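You operate a simulated robot arm through the tools that you are given. There is no shell and no other tool.

You are at the controls of a simulated robot arm. One attempt, no reset.

JOB
Press waves into the thick gold disc on the dark base plate.
Fine: stand it on the ring, run the slider marked waves over it, push its cap down, run the slider back; leave the disc there; the other slider and discs stay.

Only the result counts: the job must be done as asked and must still hold three seconds after the hand-in. Knocking over, shifting, dropping, spilling or breaking anything else fails it. A push-on lid holds only when it is set on centred and level and pressed home; a screw cap is set on level and turned clockwise until tight.

ROBOT AND FRAMES
A 7-joint arm with a two-finger parallel gripper, fixed in place. Base frame: the origin is on the floor under the middle of its stand, x ahead of it, y to its left, z up; the work surface is at about z = 88.5. Lengths are in cm, angles in rad, forces in N, time in s.
With the tool pointing down near the work surface it reaches from about 40 to 90 cm from the base axis. Its first joint turns from -2.496 to 2.496 rad. Payload 3 kg.
The tool frame sits at the grasp point between the pads (the TCP): z along the fingers, y along the line on which they close. The tips reach 3 cm beyond it. Largest opening 9.4 cm; finger width 2.8, thickness 1; the body of the gripper, 5 by 9.6 cm, starts 5.5 cm behind the TCP.
Orientation is told as [roll, pitch, yaw] about the base's x, y, z axes, in that order, counted from this pose: with the fingers straight down and closing along the base's y, the tool's x points along the base's -x, its y along +y and its z along -z.

CONTROLS
- The arm moves only by the tool move_arm. Its argument "deltas" is a list of rows, each a list of 7 numbers: the shift along the tool's x, y, z in units of 40 mm (1.0 is 40 mm), then the turn, a rotation vector about the tool's x, y, z in units of 8 degrees (1.0 is 8 degrees), then the finger opening in cm, from 0 to 9.4. In form: [[tx, ty, tz, rx, ry, rz, jaw], ...]. A call has 1 to 20 rows; each row shifts and turns the commanded pose from where the row before left it, along the tool's axes as they then stand. A call with a number of a shift or a turn outside -1 to 1 is refused whole. A row lasts 0.2 s, in which the tool goes at most 5 cm and 0.15 rad; a call with a longer step from one row to the next is refused whole, and so is a gripper value outside its range. Where a pose cannot be reached the arm comes as near as it can. A force on the tool above 70 N (or 10 N above the force at the start of the call, whichever is more), or a blocked arm, ends the call early, and 0.2 s more pass. Each finger travels about 7.2 cm/s and halts on what it meets, pressing with about 42 N; the grip force reading is that of the motor and also rises with nothing between the fingers. The clock runs only during rows and for 0.2 s after the last one: add rows that do not move to give the fingers time. The reply holds the time, the measured pose of the TCP, the force on the tool along the base axes, the opening and the grip force, in the units named above and with some noise, with the torque about the TCP (base axes, N m) and any sound that the robot's microphone picked up, and new pictures: "show" is both (left out), scene, wrist or none.
- Cameras (640 x 400 px; columns grow to the right, rows downward): "scene" is fixed at [40, 49.96, 162]; the picture's right is [-0.49, -0.87, 0.00], its down [-0.87, 0.48, -0.11] and it looks along [0.10, -0.05, -0.99] (base axes); focal length 306 px, centre (320, 200). "wrist" rides on the gripper at [7.6, 1.4, -10.2] in the tool frame; the picture's right is [-0.18, 0.98, 0.00], its down [-0.75, -0.14, -0.64] and it looks along [-0.63, -0.12, 0.77] (tool axes); focal length 243 px, centre (320, 200). There is no depth. A picture from a camera that has moved, and an enlarged one, comes with that camera's place and axes in the base frame and with its lens.
- enlarge(camera, box): a new picture of the part [left, top, right, bottom] of that camera's present view, enlarged. No time passes.
- hand_in(): hands the job in; it is judged then, once.

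Places have to be worked out from the pictures, the camera data and where the tool is seen. Open the gripper and draw the arm clear of the work before you hand the job in, unless the task says otherwise.

The tools are called after "Call:" by a JSON object that holds its "method" and its "body". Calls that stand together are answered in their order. move_arm: Moves the arm, as the interface text tells. Its arguments: {"type":"object","properties":{"deltas":{"type":"array","items":{"type":"array","items":{"type":"number"}}},"show":{"type":"string","enum":["both","scene","wrist","none"]}},"required":["deltas"]} The other tools are called the same way: enlarge (camera, box) takes an enlarged picture of a part of a camera's view; hand_in () hands the job in.

At the start:

```text
time: 0.0
tcp_pos: [28.67, 53.55, 121.12]
ee_rot: [0.0, 0.0, 0.001]
wrist_force: [-0.4, -0.1, 0.2]
wrist_torque: [0.02, -0.03, -0.02]
opening: 9.38
gripper_force: 0.1
```

scene: 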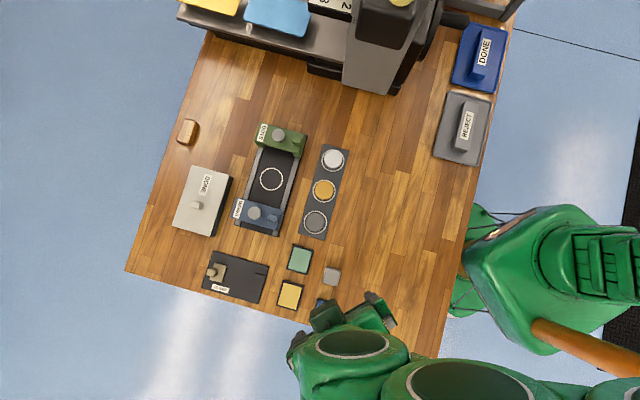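
wrist: 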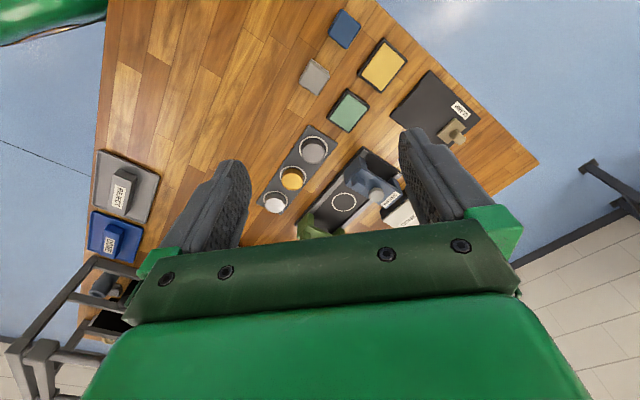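

I start by taking closer looks at the press area with the scene camera.

Call:
{"method": "enlarge", "body": {"camera": "scene", "box": [220, 110, 360, 250]}}

Call:
{"method": "enlarge", "body": {"camera": "scene", "box": [170, 100, 400, 320]}}

Call:
{"method": "enlarge", "body": {"camera": "wrist", "box": [240, 110, 440, 250]}}

```text
2.86 times, centred on (290, 180) of scene
camera zoom: at [40.0, 49.96, 162.0], right [-0.49, -0.87, 0.0], down [-0.87, 0.48, -0.11], along [0.1, -0.05, -0.99], focal length 874 px, centre (406, 257)
```

zoom: 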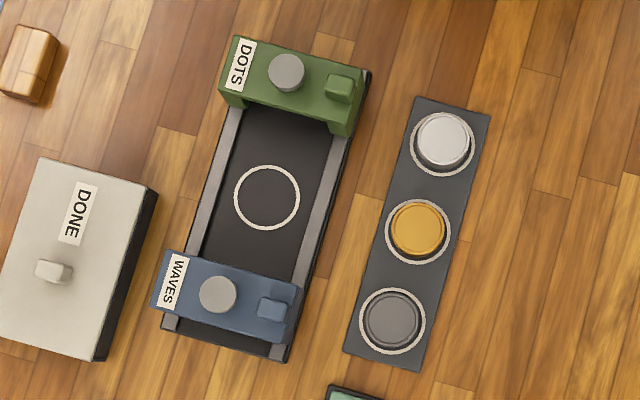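

```text
1.82 times, centred on (285, 210) of scene
camera zoom: at [40.0, 49.96, 162.0], right [-0.49, -0.87, 0.0], down [-0.87, 0.48, -0.11], along [0.1, -0.05, -0.99], focal length 556 px, centre (384, 182)
```

zoom: 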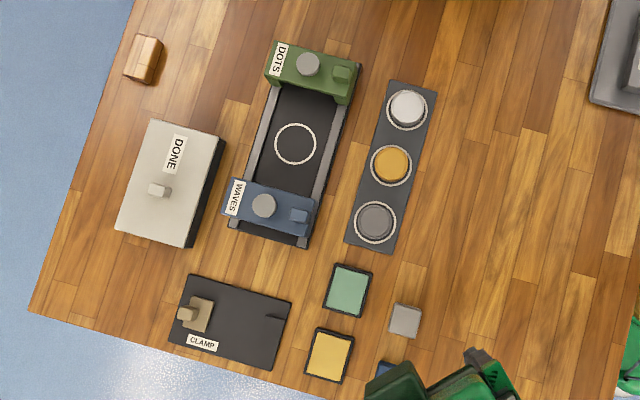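

```text
2.86 times, centred on (340, 180) of wrist
camera zoom: at [21.07, 54.97, 131.4], right [0.18, 0.98, 0.0], down [0.75, -0.14, 0.64], along [0.63, -0.12, -0.77], focal length 693 px, centre (263, 257)
```

zoom: 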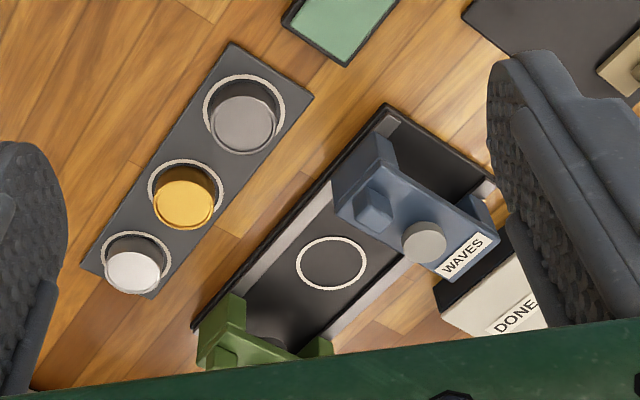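

The discs, the ring, the blue WAVES slider (cap near [51, 60.2, 95.8]) and the rail direction (about -45° in the base frame) can be made out. I move above the area and turn the gripper to yaw -45° for a closer look.

Call:
{"method": "move_arm", "body": {"deltas": [[-0.866, -0.178, 0.5, 0, 0, 0, 9.3], [-0.866, -0.178, 0.5, 0, 0, 0, 9.3], [-0.866, -0.178, 0.5, 0, 0, 0, 9.3], [-0.866, -0.178, 0.5, 0, 0, 0, 9.3], [-0.866, -0.178, 0.5, 0, 0, 0, 9.3], [0, 0, 0, 0, 0, 0.9375, 9.3], [0, 0, 0, 0, 0, 0.9375, 9.3], [0, 0, 0, 0, 0, 0.9375, 9.3], [0, 0, 0, 0, 0, 0.9375, 9.3], [0, 0, 0, 0, 0, 0.9375, 9.3], [0, 0, 0, 0, 0, 0.9375, 9.3], [0, 0, 0, 0, 0, 0, 9.3]], "show": "both"}}

```text
time: 2.6
tcp_pos: [45.97, 50.02, 111.06]
ee_rot: [0.002, 0.0, -0.788]
wrist_force: [-0.7, -0.1, 1.0]
wrist_torque: [0.0, -0.02, -0.01]
opening: 9.3
gripper_force: 0.0
camera wrist: at [41.64, 56.41, 121.47], right [0.83, 0.56, 0.0], down [0.43, -0.63, 0.64], along [0.36, -0.53, -0.77], focal length 243 px, centre (320, 200)
```

scene: 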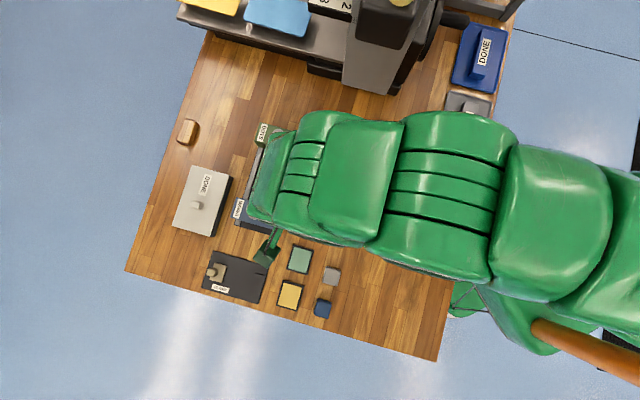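
wrist: 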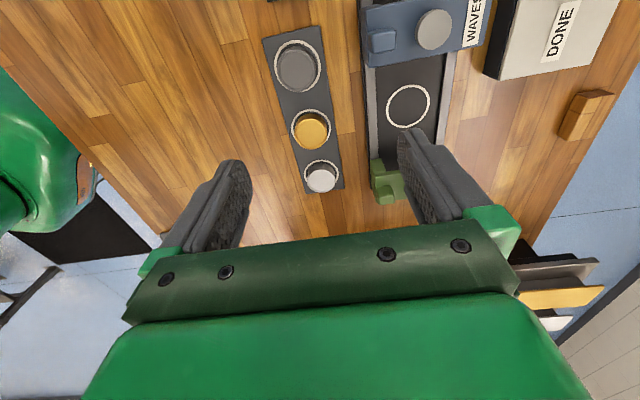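

The wrist now sees discs, ring and WAVES slider well; I enlarge those parts for measurements.

Call:
{"method": "enlarge", "body": {"camera": "wrist", "box": [240, 20, 380, 210]}}

Call:
{"method": "enlarge", "body": {"camera": "wrist", "box": [350, 0, 500, 130]}}

```text
2.11 times, centred on (310, 115) of wrist
camera zoom: at [41.64, 56.41, 121.47], right [0.83, 0.56, 0.0], down [0.43, -0.63, 0.64], along [0.36, -0.53, -0.77], focal length 511 px, centre (341, 379)
```

zoom: 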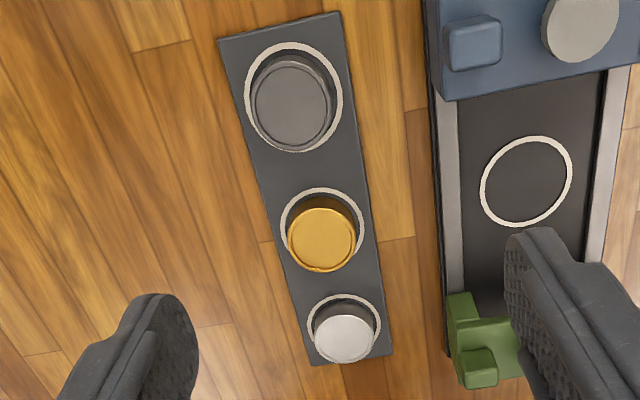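

```text
3.08 times, centred on (425, 65) of wrist
camera zoom: at [41.64, 56.41, 121.47], right [0.83, 0.56, 0.0], down [0.43, -0.63, 0.64], along [0.36, -0.53, -0.77], focal length 746 px, centre (-3, 615)
```

zoom: 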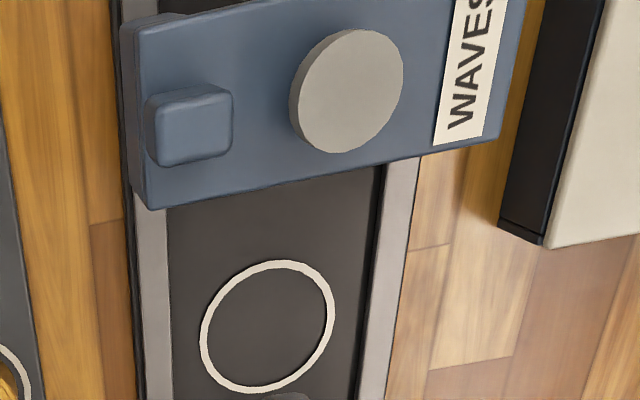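

Triangulating both cameras gives: gold disc centre about (48.5, 44.17), top z≈91, diameter ≈4.3; bed ring (57.27, 53.82) at z≈89.2; WAVES cap (51.0, 60.25, 95.8), so the travel is ≈9 cm along the rail. I go above the gold disc with open fingers.

Call:
{"method": "move_arm", "body": {"deltas": [[-0.371, -0.146, 0.8, 0, 0, 0, 9.3], [-0.371, -0.146, 0.8, 0, 0, 0, 9.3], [-0.371, -0.146, 0.8, 0, 0, 0, 9.3], [-0.371, -0.146, 0.8, 0, 0, 0, 9.3], [0, 0, 0, 0, 0, 0, 9.3]], "show": "both"}}

```text
time: 3.8
tcp_pos: [48.55, 44.08, 98.4]
ee_rot: [0.0, 0.0, -0.785]
wrist_force: [-0.7, 0.1, -0.1]
wrist_torque: [0.0, 0.0, -0.02]
opening: 9.28
gripper_force: 0.0
camera wrist: at [44.12, 50.44, 108.64], right [0.83, 0.56, 0.0], down [0.43, -0.63, 0.64], along [0.36, -0.53, -0.77], focal length 243 px, centre (320, 200)
```

scene: 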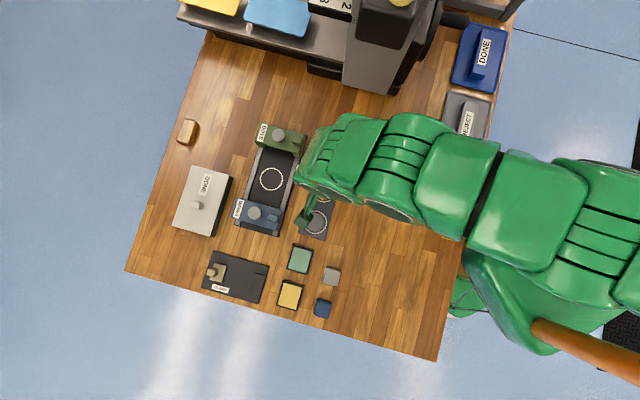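
wrist: 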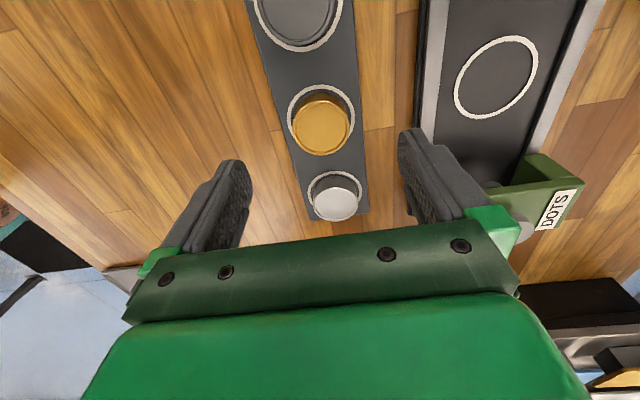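

I enlarge the disc to refine its centre and the rack's height before going down.

Call:
{"method": "enlarge", "body": {"camera": "wrist", "box": [250, 70, 400, 190]}}

Call:
{"method": "enlarge", "body": {"camera": "wrist", "box": [400, 0, 600, 160]}}

```text
3.33 times, centred on (325, 130) of wrist
camera zoom: at [44.12, 50.44, 108.64], right [0.83, 0.56, 0.0], down [0.43, -0.63, 0.64], along [0.36, -0.53, -0.77], focal length 809 px, centre (303, 433)
```

zoom: 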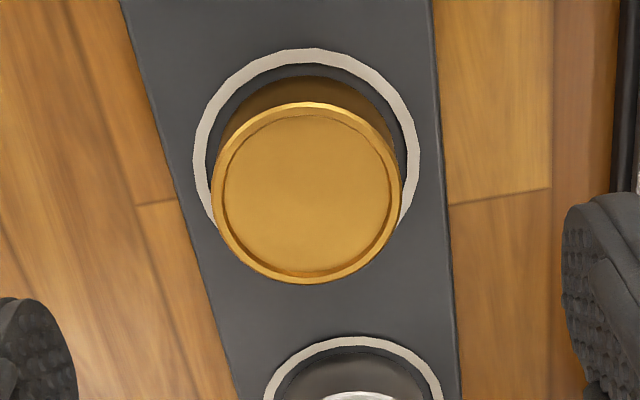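

```text
2.50 times, centred on (500, 80) of wrist
camera zoom: at [44.12, 50.44, 108.64], right [0.83, 0.56, 0.0], down [0.43, -0.63, 0.64], along [0.36, -0.53, -0.77], focal length 606 px, centre (-130, 500)
```

zoom: 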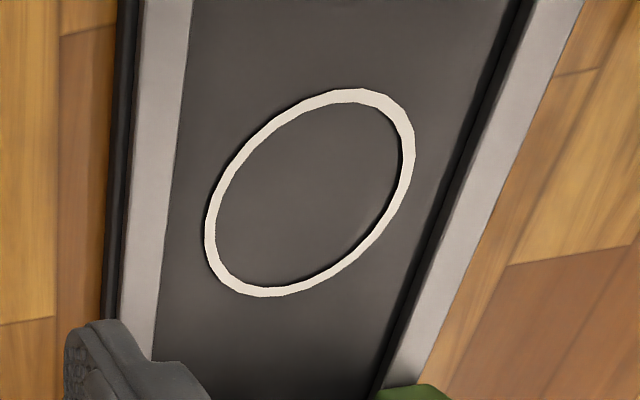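

The disc centre refines to (48.5, 44.2) with the rack top near z≈89. I narrow the opening to 7 cm and descend to TCP z≈92.8 (tips ≈89.8).

Call:
{"method": "move_arm", "body": {"deltas": [[0.03, 0.01, 0, 0, 0, 0, 7.0], [0, 0, 0.5, 0, 0, 0, 7.0], [0, 0, 0.5, 0, 0, 0, 7.0], [0, 0, 0.2, 0, 0, 0, 7.0], [0, 0, 0.2, 0, 0, 0, 7.0], [0, 0, 0, 0, 0, 0, 7.0], [0, 0, 0, 0, 0, 0, 7.0]], "show": "wrist"}}

```text
time: 5.4
tcp_pos: [48.49, 44.43, 92.72]
ee_rot: [0.0, 0.001, -0.787]
wrist_force: [0.1, -0.2, 0.7]
wrist_torque: [0.0, 0.01, -0.01]
opening: 7.01
gripper_force: 0.1
camera wrist: at [44.15, 50.73, 103.0], right [0.83, 0.56, 0.0], down [0.43, -0.63, 0.64], along [0.36, -0.53, -0.77], focal length 243 px, centre (320, 200)
```

wrist: 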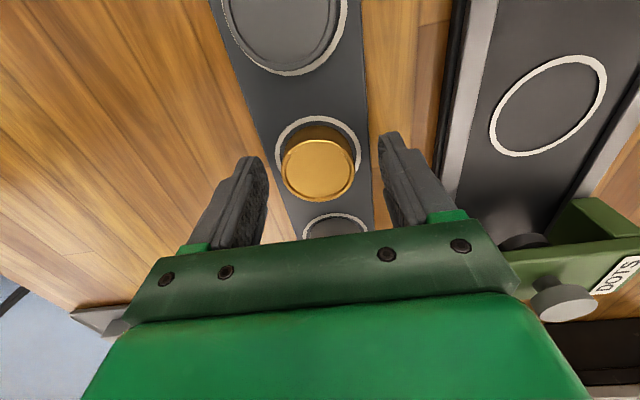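

Tips are near the rack, force is nil. I check alignment in an enlarged view and re-read the pose with a still row.

Call:
{"method": "move_arm", "body": {"deltas": [[0, 0, 0, 0, 0, 0, 7.0]], "show": "none"}}

Call:
{"method": "enlarge", "body": {"camera": "wrist", "box": [230, 100, 430, 250]}}

```text
time: 5.8
tcp_pos: [48.43, 44.31, 92.67]
ee_rot: [0.0, 0.0, -0.785]
wrist_force: [0.3, 0.2, 0.6]
wrist_torque: [0.0, 0.01, 0.02]
opening: 6.99
gripper_force: 0.0
```

```text
2.67 times, centred on (330, 175) of wrist
camera zoom: at [44.14, 50.72, 103.0], right [0.83, 0.56, 0.0], down [0.43, -0.63, 0.64], along [0.36, -0.53, -0.77], focal length 647 px, centre (293, 267)
```

zoom: 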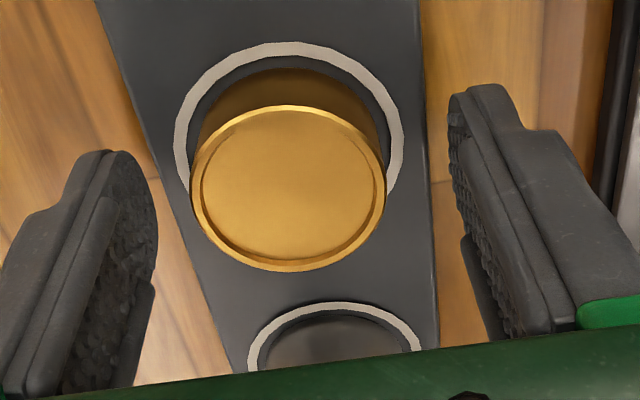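

The disc is centred under the TCP to within about 1 mm. I close the fingers on it.

Call:
{"method": "move_arm", "body": {"deltas": [[0, 0, 0, 0, 0, 0, 5.5], [0, 0, 0, 0, 0, 0, 4.6], [0, 0, 0, 0, 0, 0, 3.8], [0, 0, 0, 0, 0, 0, 3.5], [0, 0, 0, 0, 0, 0, 3.5]], "show": "wrist"}}

```text
time: 7.0
tcp_pos: [48.59, 44.41, 92.68]
ee_rot: [-0.001, 0.0, -0.784]
wrist_force: [-0.9, 0.6, 1.4]
wrist_torque: [-0.03, 0.04, -0.01]
opening: 4.26
gripper_force: 42.7
camera wrist: at [44.14, 50.72, 103.0], right [0.83, 0.56, 0.0], down [0.43, -0.63, 0.64], along [0.36, -0.53, -0.77], focal length 243 px, centre (320, 200)
```

wrist: 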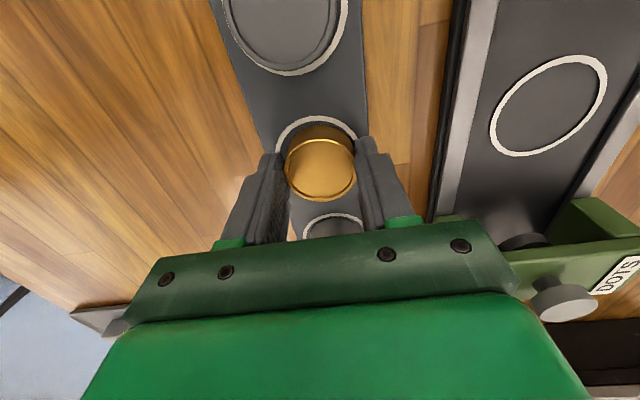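

Gripped at 4.26 cm opening with 43 N. I lift the disc and carry it over the press ring.

Call:
{"method": "move_arm", "body": {"deltas": [[0, 0, -0.2, 0, 0, 0, 3.5], [0, 0, -0.5, 0, 0, 0, 3.5], [0, 0, -0.9, 0, 0, 0, 3.5], [0, 0, -0.9, 0, 0, 0, 3.5], [0.0315, 0.805, 0, 0, 0, 0, 3.5], [0.0315, 0.805, 0, 0, 0, 0, 3.5], [0.0315, 0.805, 0, 0, 0, 0, 3.5], [0.0315, 0.805, 0, 0, 0, 0, 3.5], [0, 0, 0, 0, 0, 0, 3.5], [0, 0, 0, 0, 0, 0, 3.5]], "show": "both"}}

```text
time: 9.2
tcp_pos: [57.29, 53.73, 102.77]
ee_rot: [0.001, -0.001, -0.785]
wrist_force: [0.7, -0.6, -1.0]
wrist_torque: [0.03, -0.03, -0.01]
opening: 4.25
gripper_force: 41.6
camera wrist: at [52.91, 60.14, 112.99], right [0.83, 0.56, 0.0], down [0.43, -0.63, 0.64], along [0.36, -0.53, -0.77], focal length 243 px, centre (320, 200)
```

scene: 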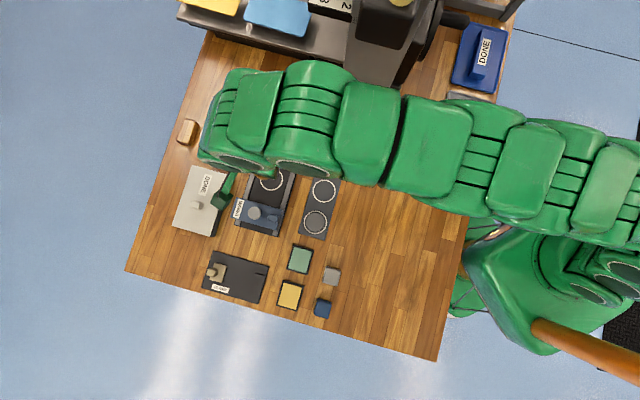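
wrist: 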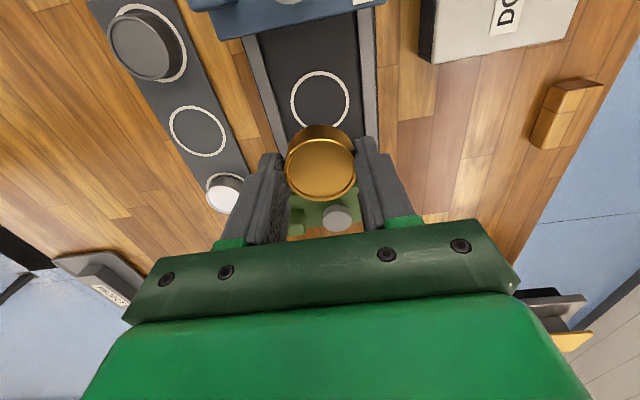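

The disc is above the ring. I enlarge to check the ring position and the room between the rails before lowering.

Call:
{"method": "enlarge", "body": {"camera": "wrist", "box": [220, 20, 420, 220]}}

Call:
{"method": "enlarge", "body": {"camera": "scene", "box": [220, 140, 340, 250]}}

```text
2.00 times, centred on (320, 120) of wrist
camera zoom: at [52.91, 60.14, 112.99], right [0.83, 0.56, 0.0], down [0.43, -0.63, 0.64], along [0.36, -0.53, -0.77], focal length 485 px, centre (320, 360)
```

zoom: 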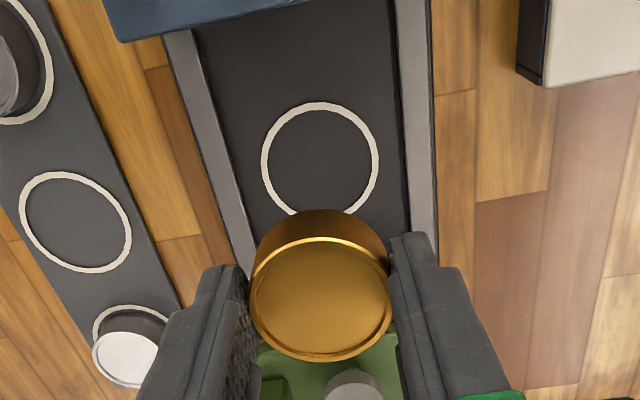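

```text
3.64 times, centred on (280, 195) of scene
camera zoom: at [40.0, 49.96, 162.0], right [-0.49, -0.87, 0.0], down [-0.87, 0.48, -0.11], along [0.1, -0.05, -0.99], focal length 1112 px, centre (466, 218)
```

zoom: 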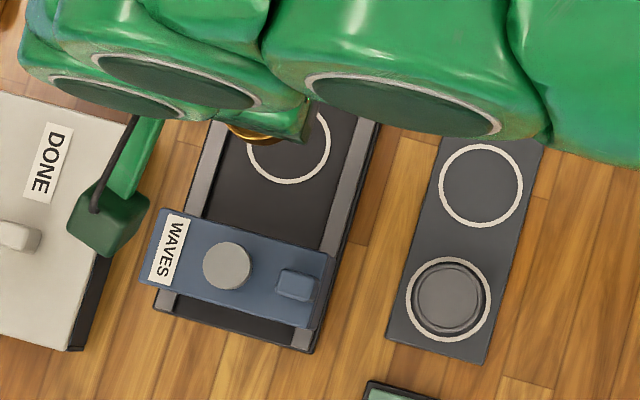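

The ring centre resolves to about (57.24, 53.86), in line with the held disc. I lower to just above the bed.

Call:
{"method": "move_arm", "body": {"deltas": [[0.02, 0, 0.8, 0, 0, 0, 3.5], [0, 0, 0.8, 0, 0, 0, 3.5], [0, 0, 0.5, 0, 0, 0, 3.5], [0, 0, 0.21, 0, 0, 0, 3.5], [0, 0, 0, 0, 0, 0, 3.5], [0, 0, 0, 0, 0, 0, 3.5]], "show": "both"}}

Call:
{"method": "enlarge", "body": {"camera": "wrist", "box": [220, 80, 420, 220]}}

```text
time: 10.6
tcp_pos: [57.24, 53.73, 93.46]
ee_rot: [0.001, 0.001, -0.786]
wrist_force: [0.3, 0.3, 0.1]
wrist_torque: [0.0, 0.01, 0.01]
opening: 4.26
gripper_force: 42.3
camera wrist: at [52.87, 60.16, 103.76], right [0.83, 0.56, 0.0], down [0.43, -0.63, 0.64], along [0.36, -0.53, -0.77], focal length 243 px, centre (320, 200)
```

scene: 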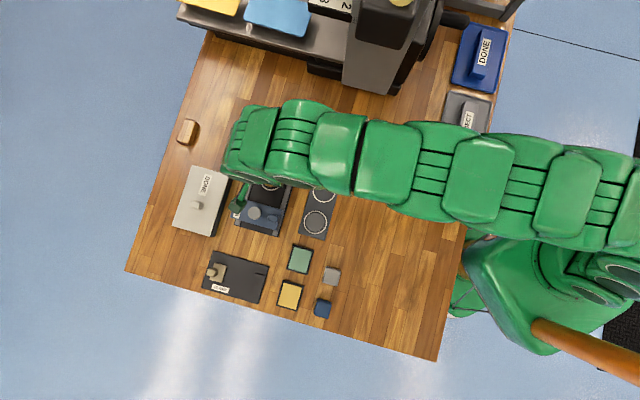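
wrist: 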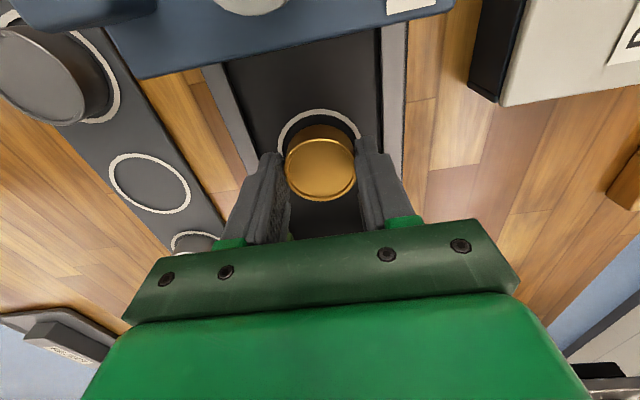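

```text
2.86 times, centred on (320, 150) of wrist
camera zoom: at [52.87, 60.16, 103.76], right [0.83, 0.56, 0.0], down [0.43, -0.63, 0.64], along [0.36, -0.53, -0.77], focal length 693 px, centre (320, 343)
```

zoom: 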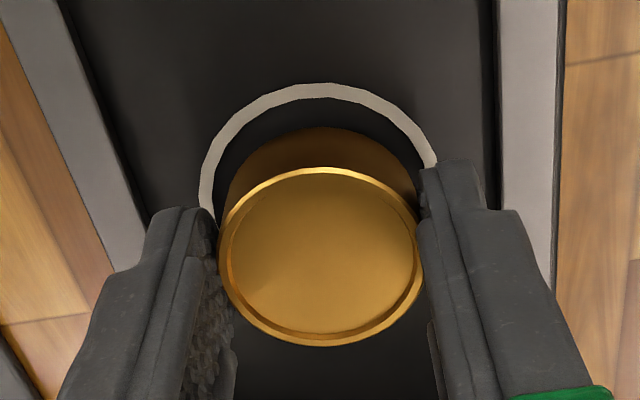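

Well aligned and still above the bed with no contact force. I go down in small steps, watching the force.

Call:
{"method": "move_arm", "body": {"deltas": [[0, 0, 0.05, 0, 0, 0, 3.5], [0, 0, 0.05, 0, 0, 0, 3.5], [0, 0, 0, 0, 0, 0, 3.5]], "show": "none"}}

```text
time: 11.4
tcp_pos: [57.23, 53.85, 93.08]
ee_rot: [-0.001, 0.001, -0.787]
wrist_force: [0.3, 0.2, -0.6]
wrist_torque: [-0.02, 0.03, 0.02]
opening: 4.27
gripper_force: 41.6
```

No contact yet at z≈93.1; I continue 2 mm at a time.

Call:
{"method": "move_arm", "body": {"deltas": [[0, 0, 0.05, 0, 0, 0, 3.5], [0, 0, 0, 0, 0, 0, 3.5]], "show": "none"}}

```text
time: 12.0
tcp_pos: [57.26, 53.84, 92.97]
ee_rot: [0.002, 0.0, -0.787]
wrist_force: [-6.4, -3.8, 28.4]
wrist_torque: [-0.23, 0.27, 0.04]
opening: 4.26
gripper_force: 42.0
```

28 N upward: the disc stands on the bed at TCP z≈92.95. I ease off slightly and open the fingers just enough to stay between the rails.

Call:
{"method": "move_arm", "body": {"deltas": [[0, 0, -0.025, 0, 0, 0, 3.5], [0, 0, 0, 0, 0, 0, 4.3], [0, 0, 0, 0, 0, 0, 4.6], [0, 0, 0, 0, 0, 0, 5.2], [0, 0, 0, 0, 0, 0, 5.2]], "show": "wrist"}}

Call:
{"method": "enlarge", "body": {"camera": "wrist", "box": [220, 80, 420, 220]}}

```text
time: 13.2
tcp_pos: [57.21, 53.72, 92.93]
ee_rot: [0.0, -0.001, -0.786]
wrist_force: [-0.5, -0.3, 0.0]
wrist_torque: [0.01, -0.01, -0.01]
opening: 5.21
gripper_force: 0.1
camera wrist: at [52.77, 60.16, 103.26], right [0.83, 0.56, 0.0], down [0.43, -0.63, 0.64], along [0.36, -0.53, -0.77], focal length 243 px, centre (320, 200)
```

wrist: 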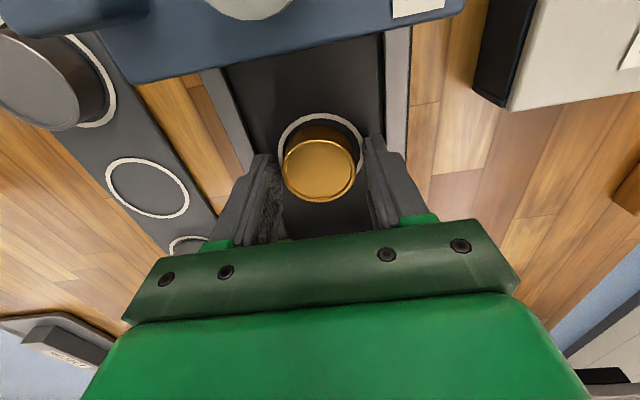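

```text
2.86 times, centred on (320, 150) of wrist
camera zoom: at [52.77, 60.16, 103.26], right [0.83, 0.56, 0.0], down [0.43, -0.63, 0.64], along [0.36, -0.53, -0.77], focal length 693 px, centre (320, 343)
```

zoom: 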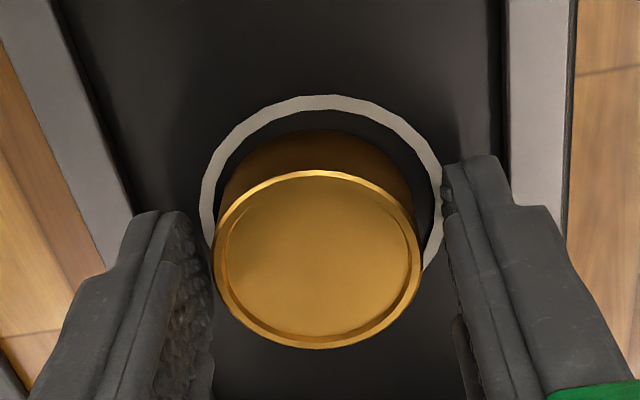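

The disc stands on the ring, within about 1 mm of centre. I rise straight up, turn the gripper to yaw +45° (closing along the rail) and move above the WAVES slider's handle block.

Call:
{"method": "move_arm", "body": {"deltas": [[0, 0, -0.3, 0, 0, 0, 5.2], [0, 0, -0.8, 0, 0, 0, 5.2], [0, 0, -0.9, 0, 0, 0, 5.2], [0, 0, -0.9, 0, 0, 0, 5.2], [0, 0, 0, 0, 0, -0.9375, 5.2], [0, 0, 0, 0, 0, -0.9375, 5.2], [0, 0, 0, 0, 0, -0.9375, 5.2], [0, 0, 0, 0, 0, -0.9375, 5.2], [0, 0, 0, 0, 0, -0.9375, 5.2], [0, 0, 0, 0, 0, -0.9375, 5.2], [0, 0, 0, 0, 0, -0.9375, 5.2], [0, 0, 0, 0, 0, -0.9375, 5.2], [0, 0, 0, 0, 0, -0.9375, 5.2], [0, 0, 0, 0, 0, -0.9375, 5.2], [0, 0, 0, 0, 0, -0.9375, 5.2], [0, 0, 0, 0, 0, -0.9375, 5.2], [0, 0, 0, 0, 0, 0, 5.2]], "show": "both"}}

```text
time: 16.8
tcp_pos: [57.09, 53.85, 104.59]
ee_rot: [0.0, -0.001, 0.786]
wrist_force: [-0.6, 0.7, -1.2]
wrist_torque: [0.02, -0.04, -0.02]
opening: 5.18
gripper_force: 0.1
camera wrist: at [50.76, 49.46, 114.84], right [-0.57, 0.82, 0.0], down [0.63, 0.43, 0.64], along [0.53, 0.36, -0.77], focal length 243 px, centre (320, 200)
```

scene: 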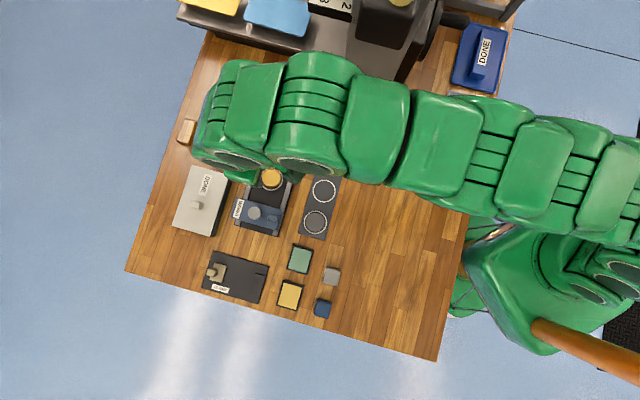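
wrist: 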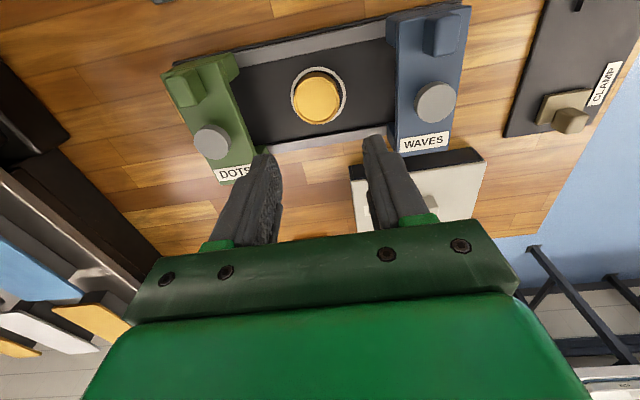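

I get a good view of the bed from here; I enlarge it to locate the disc, handle block and cap precisely.

Call:
{"method": "enlarge", "body": {"camera": "wrist", "box": [350, 0, 500, 160]}}

Call:
{"method": "enlarge", "body": {"camera": "wrist", "box": [240, 40, 400, 150]}}

Call:
{"method": "enlarge", "body": {"camera": "scene", "box": [230, 160, 310, 240]}}

```text
2.50 times, centred on (425, 80) of wrist
camera zoom: at [50.76, 49.46, 114.84], right [-0.57, 0.82, 0.0], down [0.63, 0.43, 0.64], along [0.53, 0.36, -0.77], focal length 606 px, centre (58, 500)
```

zoom: 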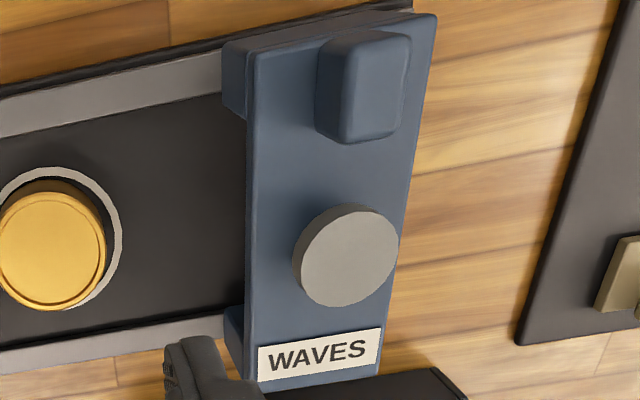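

```text
3.64 times, centred on (320, 95) of wrist
camera zoom: at [50.76, 49.46, 114.84], right [-0.57, 0.82, 0.0], down [0.63, 0.43, 0.64], along [0.53, 0.36, -0.77], focal length 882 px, centre (320, 582)
```

zoom: 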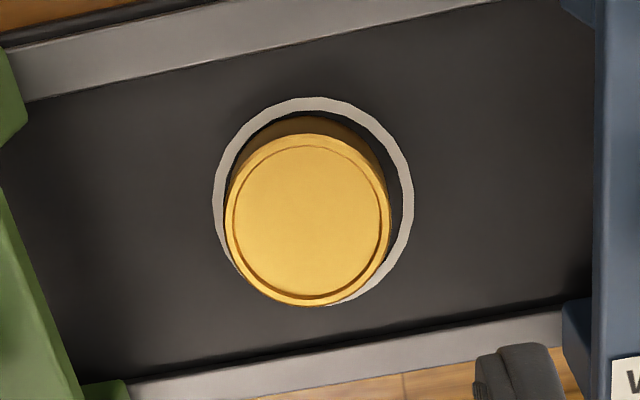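

```text
5.00 times, centred on (270, 200) of scene
camera zoom: at [40.0, 49.96, 162.0], right [-0.49, -0.87, 0.0], down [-0.87, 0.48, -0.11], along [0.1, -0.05, -0.99], focal length 1529 px, centre (570, 200)
```

zoom: 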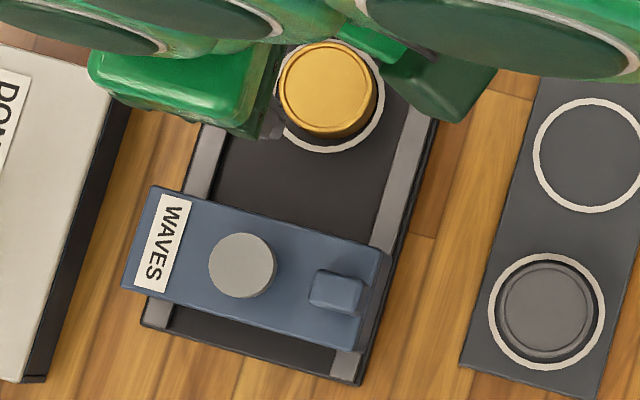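

The disc stands on the ring (within ~1.5 mm), and the handle block is at about (47.98, 57.23) with its top near z≈95.5. I move above it with tips at z≈98 and look.

Call:
{"method": "move_arm", "body": {"deltas": [[0.339, 0.738, 0, 0, 0, 0, 5.0], [0.339, 0.738, 0, 0, 0, 0, 5.0], [0.339, 0.738, 0, 0, 0, 0, 5.0], [0, 0, 0.45, 0, 0, 0, 5.0], [0, 0, 0.45, 0, 0, 0, 5.0], [0, 0, 0, 0, 0, 0, 5.0], [0, 0, 0, 0, 0, 0, 5.0]], "show": "both"}}

Call:
{"method": "enlarge", "body": {"camera": "wrist", "box": [220, 60, 460, 220]}}

Call:
{"method": "enlarge", "body": {"camera": "scene", "box": [220, 140, 340, 250]}}

```text
time: 18.4
tcp_pos: [48.0, 57.13, 101.01]
ee_rot: [-0.001, -0.001, 0.785]
wrist_force: [-0.3, 0.2, 0.2]
wrist_torque: [-0.04, 0.02, 0.0]
opening: 5.0
gripper_force: 0.0
camera wrist: at [41.58, 52.78, 111.25], right [-0.56, 0.83, 0.0], down [0.63, 0.43, 0.64], along [0.53, 0.36, -0.77], focal length 243 px, centre (320, 200)
```

scene: 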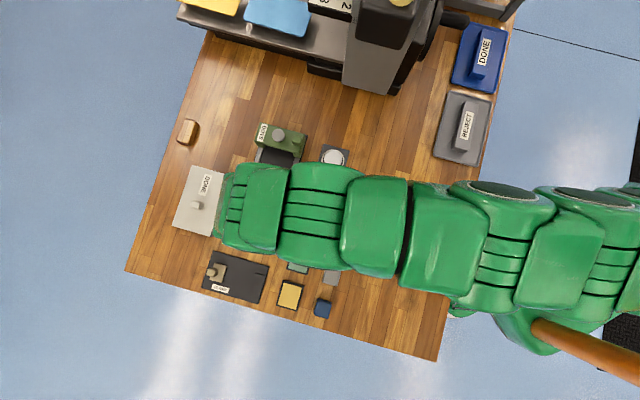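
wrist: 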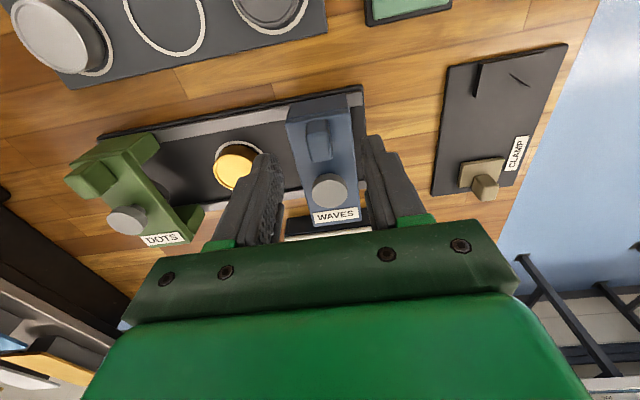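

```text
2.50 times, centred on (340, 140) of wrist
camera zoom: at [41.58, 52.78, 111.25], right [-0.56, 0.83, 0.0], down [0.63, 0.43, 0.64], along [0.53, 0.36, -0.77], focal length 606 px, centre (270, 350)
```

zoom: 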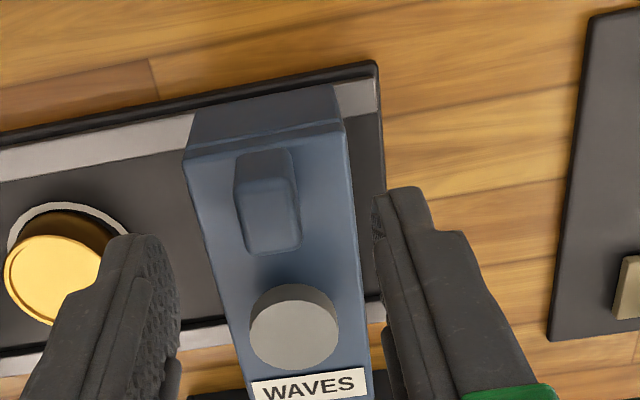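

```text
3.64 times, centred on (280, 195) of scene
camera zoom: at [40.0, 49.96, 162.0], right [-0.49, -0.87, 0.0], down [-0.87, 0.48, -0.11], along [0.1, -0.05, -0.99], focal length 1112 px, centre (466, 218)
```

zoom: 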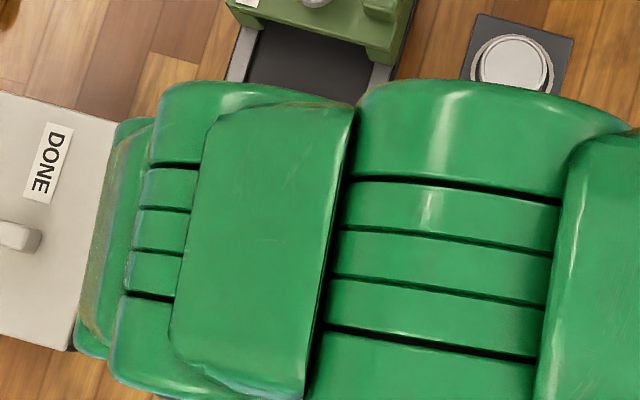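

The block is aligned along the rail direction (gap centred). I narrow to 3.6 cm, nudge 1.5 mm across, and descend so that the tips reach about z≈95.2 beside the block.

Call:
{"method": "move_arm", "body": {"deltas": [[-0.04, 0, 0, 0, 0, 0, 3.6], [0, 0, 0.35, 0, 0, 0, 3.6], [0, 0, 0.2, 0, 0, 0, 3.6], [0, 0, 0.15, 0, 0, 0, 3.6], [0, 0, 0, 0, 0, 0, 3.6], [0, 0, 0, 0, 0, 0, 3.6]], "show": "wrist"}}

Call:
{"method": "enlarge", "body": {"camera": "wrist", "box": [220, 60, 460, 240]}}

```text
time: 19.8
tcp_pos: [48.15, 57.33, 98.15]
ee_rot: [0.002, 0.001, 0.786]
wrist_force: [-0.3, -0.2, 0.1]
wrist_torque: [-0.02, 0.0, 0.02]
opening: 3.59
gripper_force: 0.1
camera wrist: at [41.79, 52.9, 108.47], right [-0.56, 0.83, 0.0], down [0.63, 0.43, 0.64], along [0.53, 0.36, -0.77], focal length 243 px, centre (320, 200)
```

wrist: 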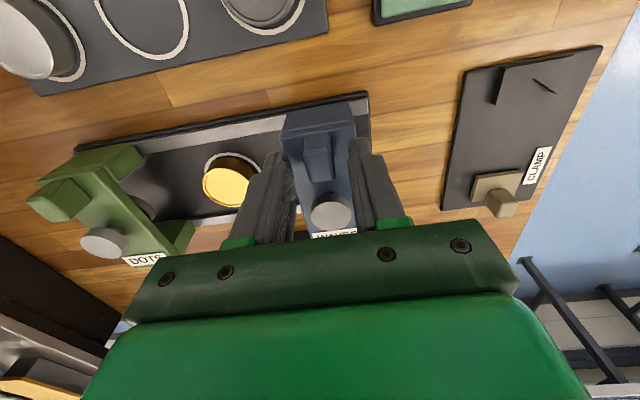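

```text
2.22 times, centred on (340, 150) of wrist
camera zoom: at [41.79, 52.9, 108.47], right [-0.56, 0.83, 0.0], down [0.63, 0.43, 0.64], along [0.53, 0.36, -0.77], focal length 539 px, centre (276, 311)
```

zoom: 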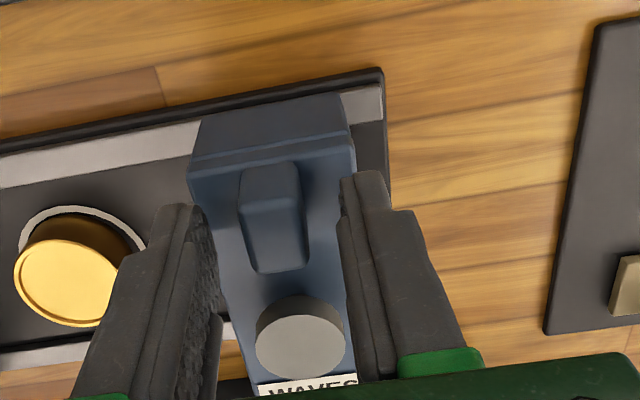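

No contact and the block is centred between the fingers. I go 4 mm lower in small steps and then read the force.

Call:
{"method": "move_arm", "body": {"deltas": [[0, 0, 0.05, 0, 0, 0, 3.6], [0, 0, 0.05, 0, 0, 0, 3.6], [0, 0, 0, 0, 0, 0, 3.6]], "show": "wrist"}}

Call:
{"method": "enlarge", "body": {"camera": "wrist", "box": [250, 80, 410, 240]}}

```text
time: 20.6
tcp_pos: [48.1, 57.41, 97.84]
ee_rot: [-0.002, 0.0, 0.784]
wrist_force: [-0.2, -0.1, 0.8]
wrist_torque: [0.01, 0.02, -0.04]
opening: 3.59
gripper_force: 0.0
camera wrist: at [41.76, 52.93, 108.09], right [-0.56, 0.83, 0.0], down [0.63, 0.43, 0.64], along [0.53, 0.36, -0.77], focal length 243 px, centre (320, 200)
```

wrist: 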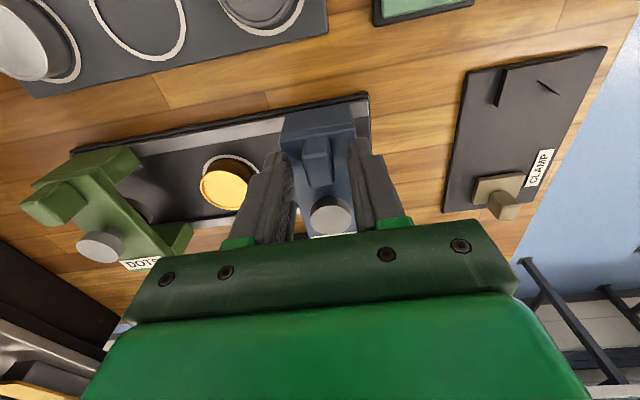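

```text
2.50 times, centred on (330, 160) of wrist
camera zoom: at [41.76, 52.93, 108.09], right [-0.56, 0.83, 0.0], down [0.63, 0.43, 0.64], along [0.53, 0.36, -0.77], focal length 606 px, centre (295, 300)
```

zoom: 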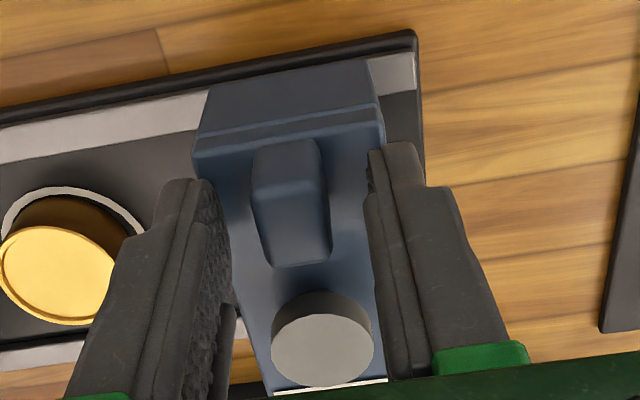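

Fingers straddle the block without touching the bridge. I close on the block.

Call:
{"method": "move_arm", "body": {"deltas": [[0, 0, 0, 0, 0, 0, 2.6], [0, 0, 0, 0, 0, 0, 1.8], [0, 0, 0, 0, 0, 0, 1.2], [0, 0, 0, 0, 0, 0, 1.2], [0, 0, 0, 0, 0, 0, 1.2]], "show": "wrist"}}

Call:
{"method": "enlarge", "body": {"camera": "wrist", "box": [250, 80, 410, 240]}}

```text
time: 21.8
tcp_pos: [48.2, 57.34, 97.76]
ee_rot: [0.0, 0.0, 0.785]
wrist_force: [-0.4, 0.5, 0.3]
wrist_torque: [0.0, 0.05, 0.04]
opening: 1.58
gripper_force: 44.6
camera wrist: at [41.76, 52.93, 108.09], right [-0.56, 0.83, 0.0], down [0.63, 0.43, 0.64], along [0.53, 0.36, -0.77], focal length 243 px, centre (320, 200)
```

wrist: 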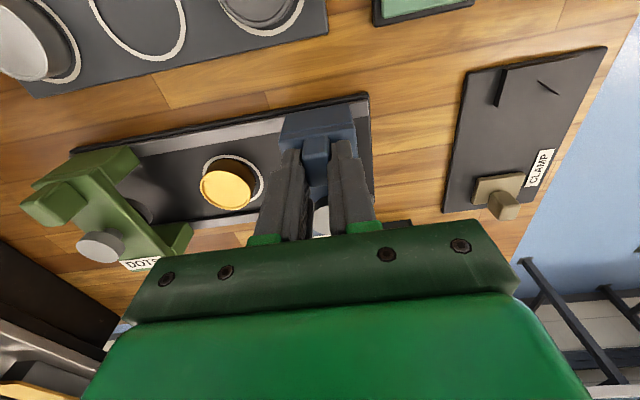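

```text
2.50 times, centred on (330, 160) of wrist
camera zoom: at [41.76, 52.93, 108.09], right [-0.56, 0.83, 0.0], down [0.63, 0.43, 0.64], along [0.53, 0.36, -0.77], focal length 606 px, centre (295, 300)
```

zoom: 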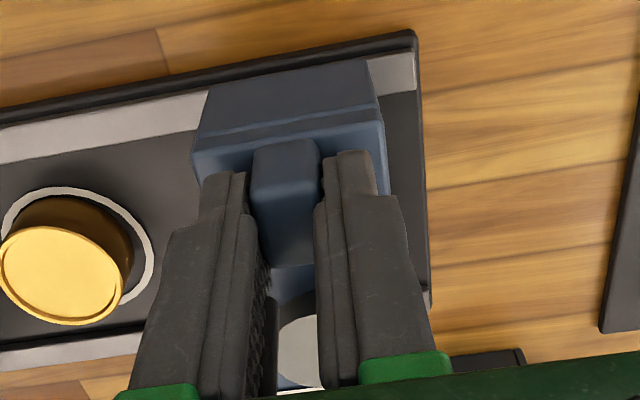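

Firm grip at 1.58 cm. I try a short 1 cm slide along the rail toward the ring to see how freely it runs.

Call:
{"method": "move_arm", "body": {"deltas": [[0, -0.1, 0, 0, 0, 0, 1.2], [0, -0.15, 0, 0, 0, 0, 1.2], [0, 0, 0, 0, 0, 0, 1.2]], "show": "wrist"}}

```text
time: 22.6
tcp_pos: [48.78, 56.57, 97.78]
ee_rot: [0.001, 0.0, 0.785]
wrist_force: [1.6, 0.6, 11.7]
wrist_torque: [-0.89, 0.92, -0.03]
opening: 1.59
gripper_force: 45.0
camera wrist: at [42.43, 52.25, 108.08], right [-0.56, 0.83, 0.0], down [0.63, 0.43, 0.64], along [0.53, 0.36, -0.77], focal length 243 px, centre (320, 200)
```

wrist: 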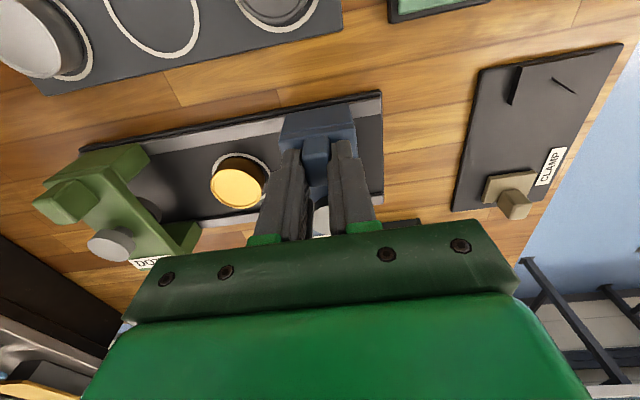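

The slider follows (about 9.6 mm), with a modest vertical force. I slide another 2 cm and watch.

Call:
{"method": "move_arm", "body": {"deltas": [[0, -0.17, 0, 0, 0, 0, 1.2], [0, -0.17, 0, 0, 0, 0, 1.2], [0, -0.16, 0, 0, 0, 0, 1.2], [0, 0, 0, 0, 0, 0, 1.2]], "show": "wrist"}}

```text
time: 23.6
tcp_pos: [50.35, 55.25, 97.78]
ee_rot: [0.0, -0.003, 0.787]
wrist_force: [8.4, 7.7, 8.3]
wrist_torque: [0.31, -0.3, -0.09]
opening: 1.57
gripper_force: 44.9
camera wrist: at [43.93, 50.74, 108.08], right [-0.56, 0.83, 0.0], down [0.63, 0.43, 0.64], along [0.53, 0.36, -0.77], focal length 243 px, centre (320, 200)
```

wrist: 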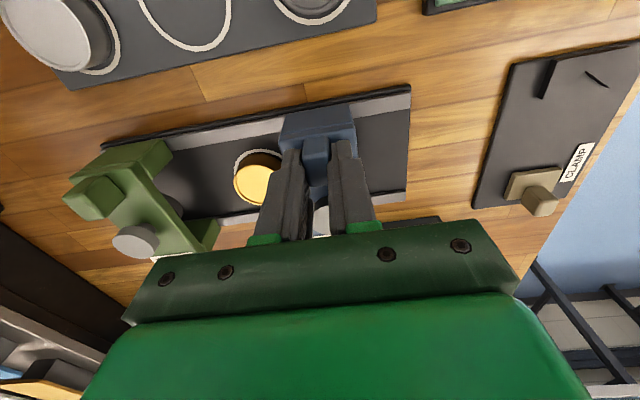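

Running well; a small sideways force (+11 N across) suggests the rail deviates slightly from exactly -45°, so I add a tiny sideways correction and continue.

Call:
{"method": "move_arm", "body": {"deltas": [[-0.005, -0.18, 0, 0, 0, 0, 1.2], [-0.004, -0.18, 0, 0, 0, 0, 1.2], [-0.003, -0.18, 0, 0, 0, 0, 1.2], [-0.002, -0.18, 0, 0, 0, 0, 1.2], [0, 0, 0, 0, 0, 0, 1.2]], "show": "wrist"}}

```text
time: 24.8
tcp_pos: [52.32, 53.14, 97.77]
ee_rot: [0.0, 0.0, 0.787]
wrist_force: [1.4, -1.3, 31.0]
wrist_torque: [-0.65, 0.63, -0.04]
opening: 1.57
gripper_force: 44.6
camera wrist: at [45.92, 48.77, 108.08], right [-0.56, 0.83, 0.0], down [0.63, 0.43, 0.64], along [0.53, 0.36, -0.77], focal length 243 px, centre (320, 200)
```

wrist: 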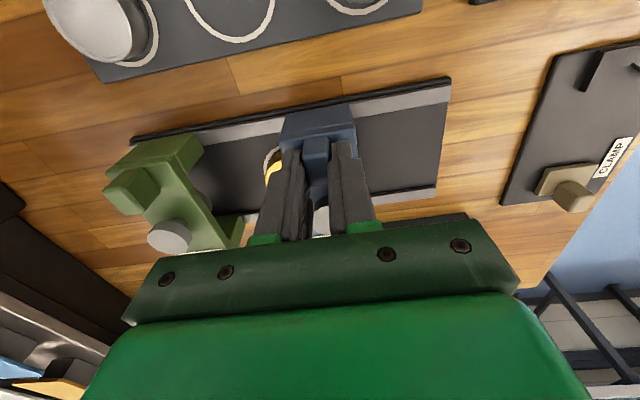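

5.88 cm travelled; there is a 31 N downward push, so I relax the height a little and slide the remaining ~3.07 cm.

Call:
{"method": "move_arm", "body": {"deltas": [[0, 0, -0.01, 0, 0, 0, 1.2], [-0.001, -0.2, 0, 0, 0, 0, 1.2], [-0.001, -0.2, 0, 0, 0, 0, 1.2], [-0.001, -0.2, 0, 0, 0, 0, 1.2], [-0.001, -0.167, 0, 0, 0, 0, 1.2], [0, 0, 0, 0, 0, 0, 1.2]], "show": "both"}}

Call:
{"method": "enlarge", "body": {"camera": "wrist", "box": [220, 80, 440, 240]}}

Call:
{"method": "enlarge", "body": {"camera": "scene", "box": [220, 110, 340, 250]}}

```text
time: 26.2
tcp_pos: [54.45, 51.04, 97.76]
ee_rot: [0.001, 0.003, 0.786]
wrist_force: [-3.3, -4.8, -1.9]
wrist_torque: [0.24, -0.3, -0.02]
opening: 1.59
gripper_force: 44.5
camera wrist: at [48.12, 46.59, 108.09], right [-0.56, 0.83, 0.0], down [0.63, 0.43, 0.64], along [0.53, 0.36, -0.77], focal length 243 px, centre (320, 200)
```

scene: 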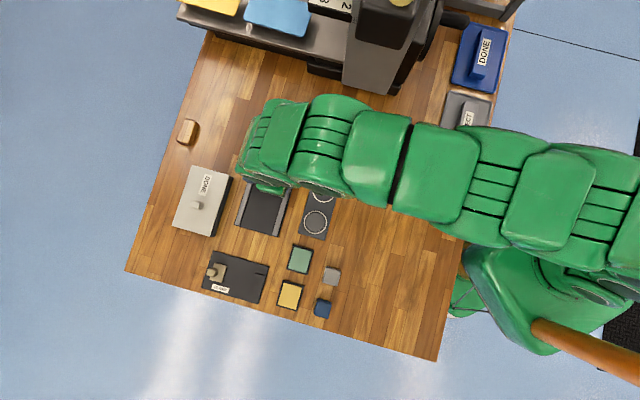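
wrist: 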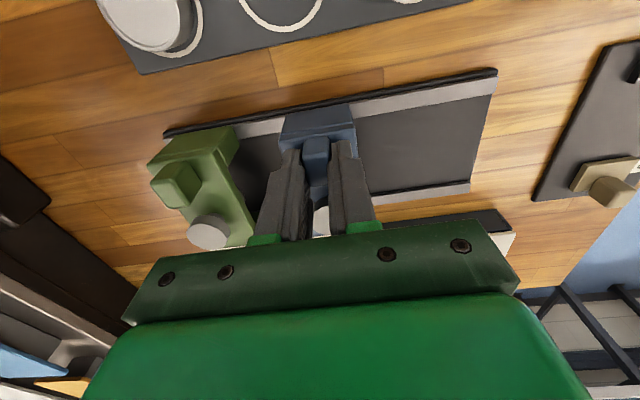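

```text
2.50 times, centred on (330, 160) of wrist
camera zoom: at [48.12, 46.59, 108.09], right [-0.56, 0.83, 0.0], down [0.63, 0.43, 0.64], along [0.53, 0.36, -0.77], focal length 606 px, centre (295, 300)
```

zoom: 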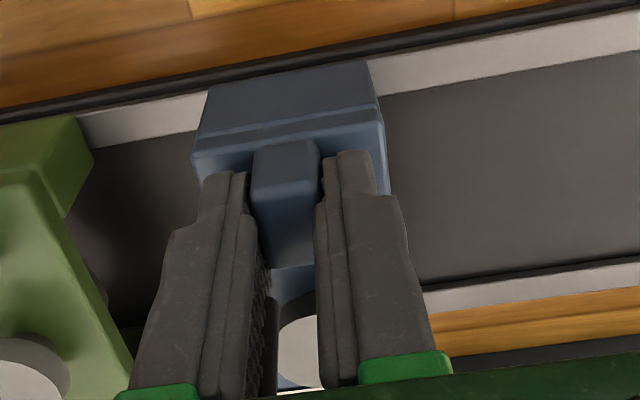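

```text
2.86 times, centred on (280, 180) of scene
camera zoom: at [40.0, 49.96, 162.0], right [-0.49, -0.87, 0.0], down [-0.87, 0.48, -0.11], along [0.1, -0.05, -0.99], focal length 874 px, centre (434, 257)
```

zoom: 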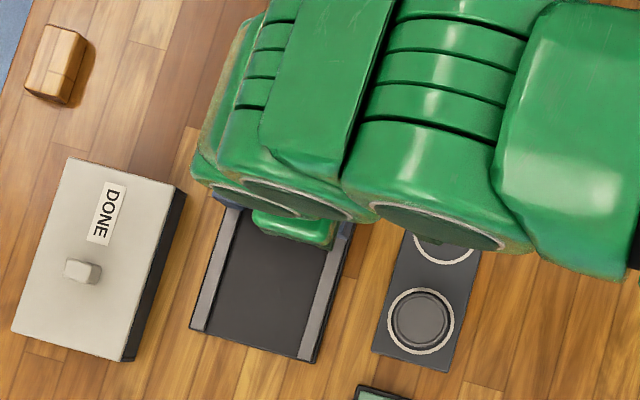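

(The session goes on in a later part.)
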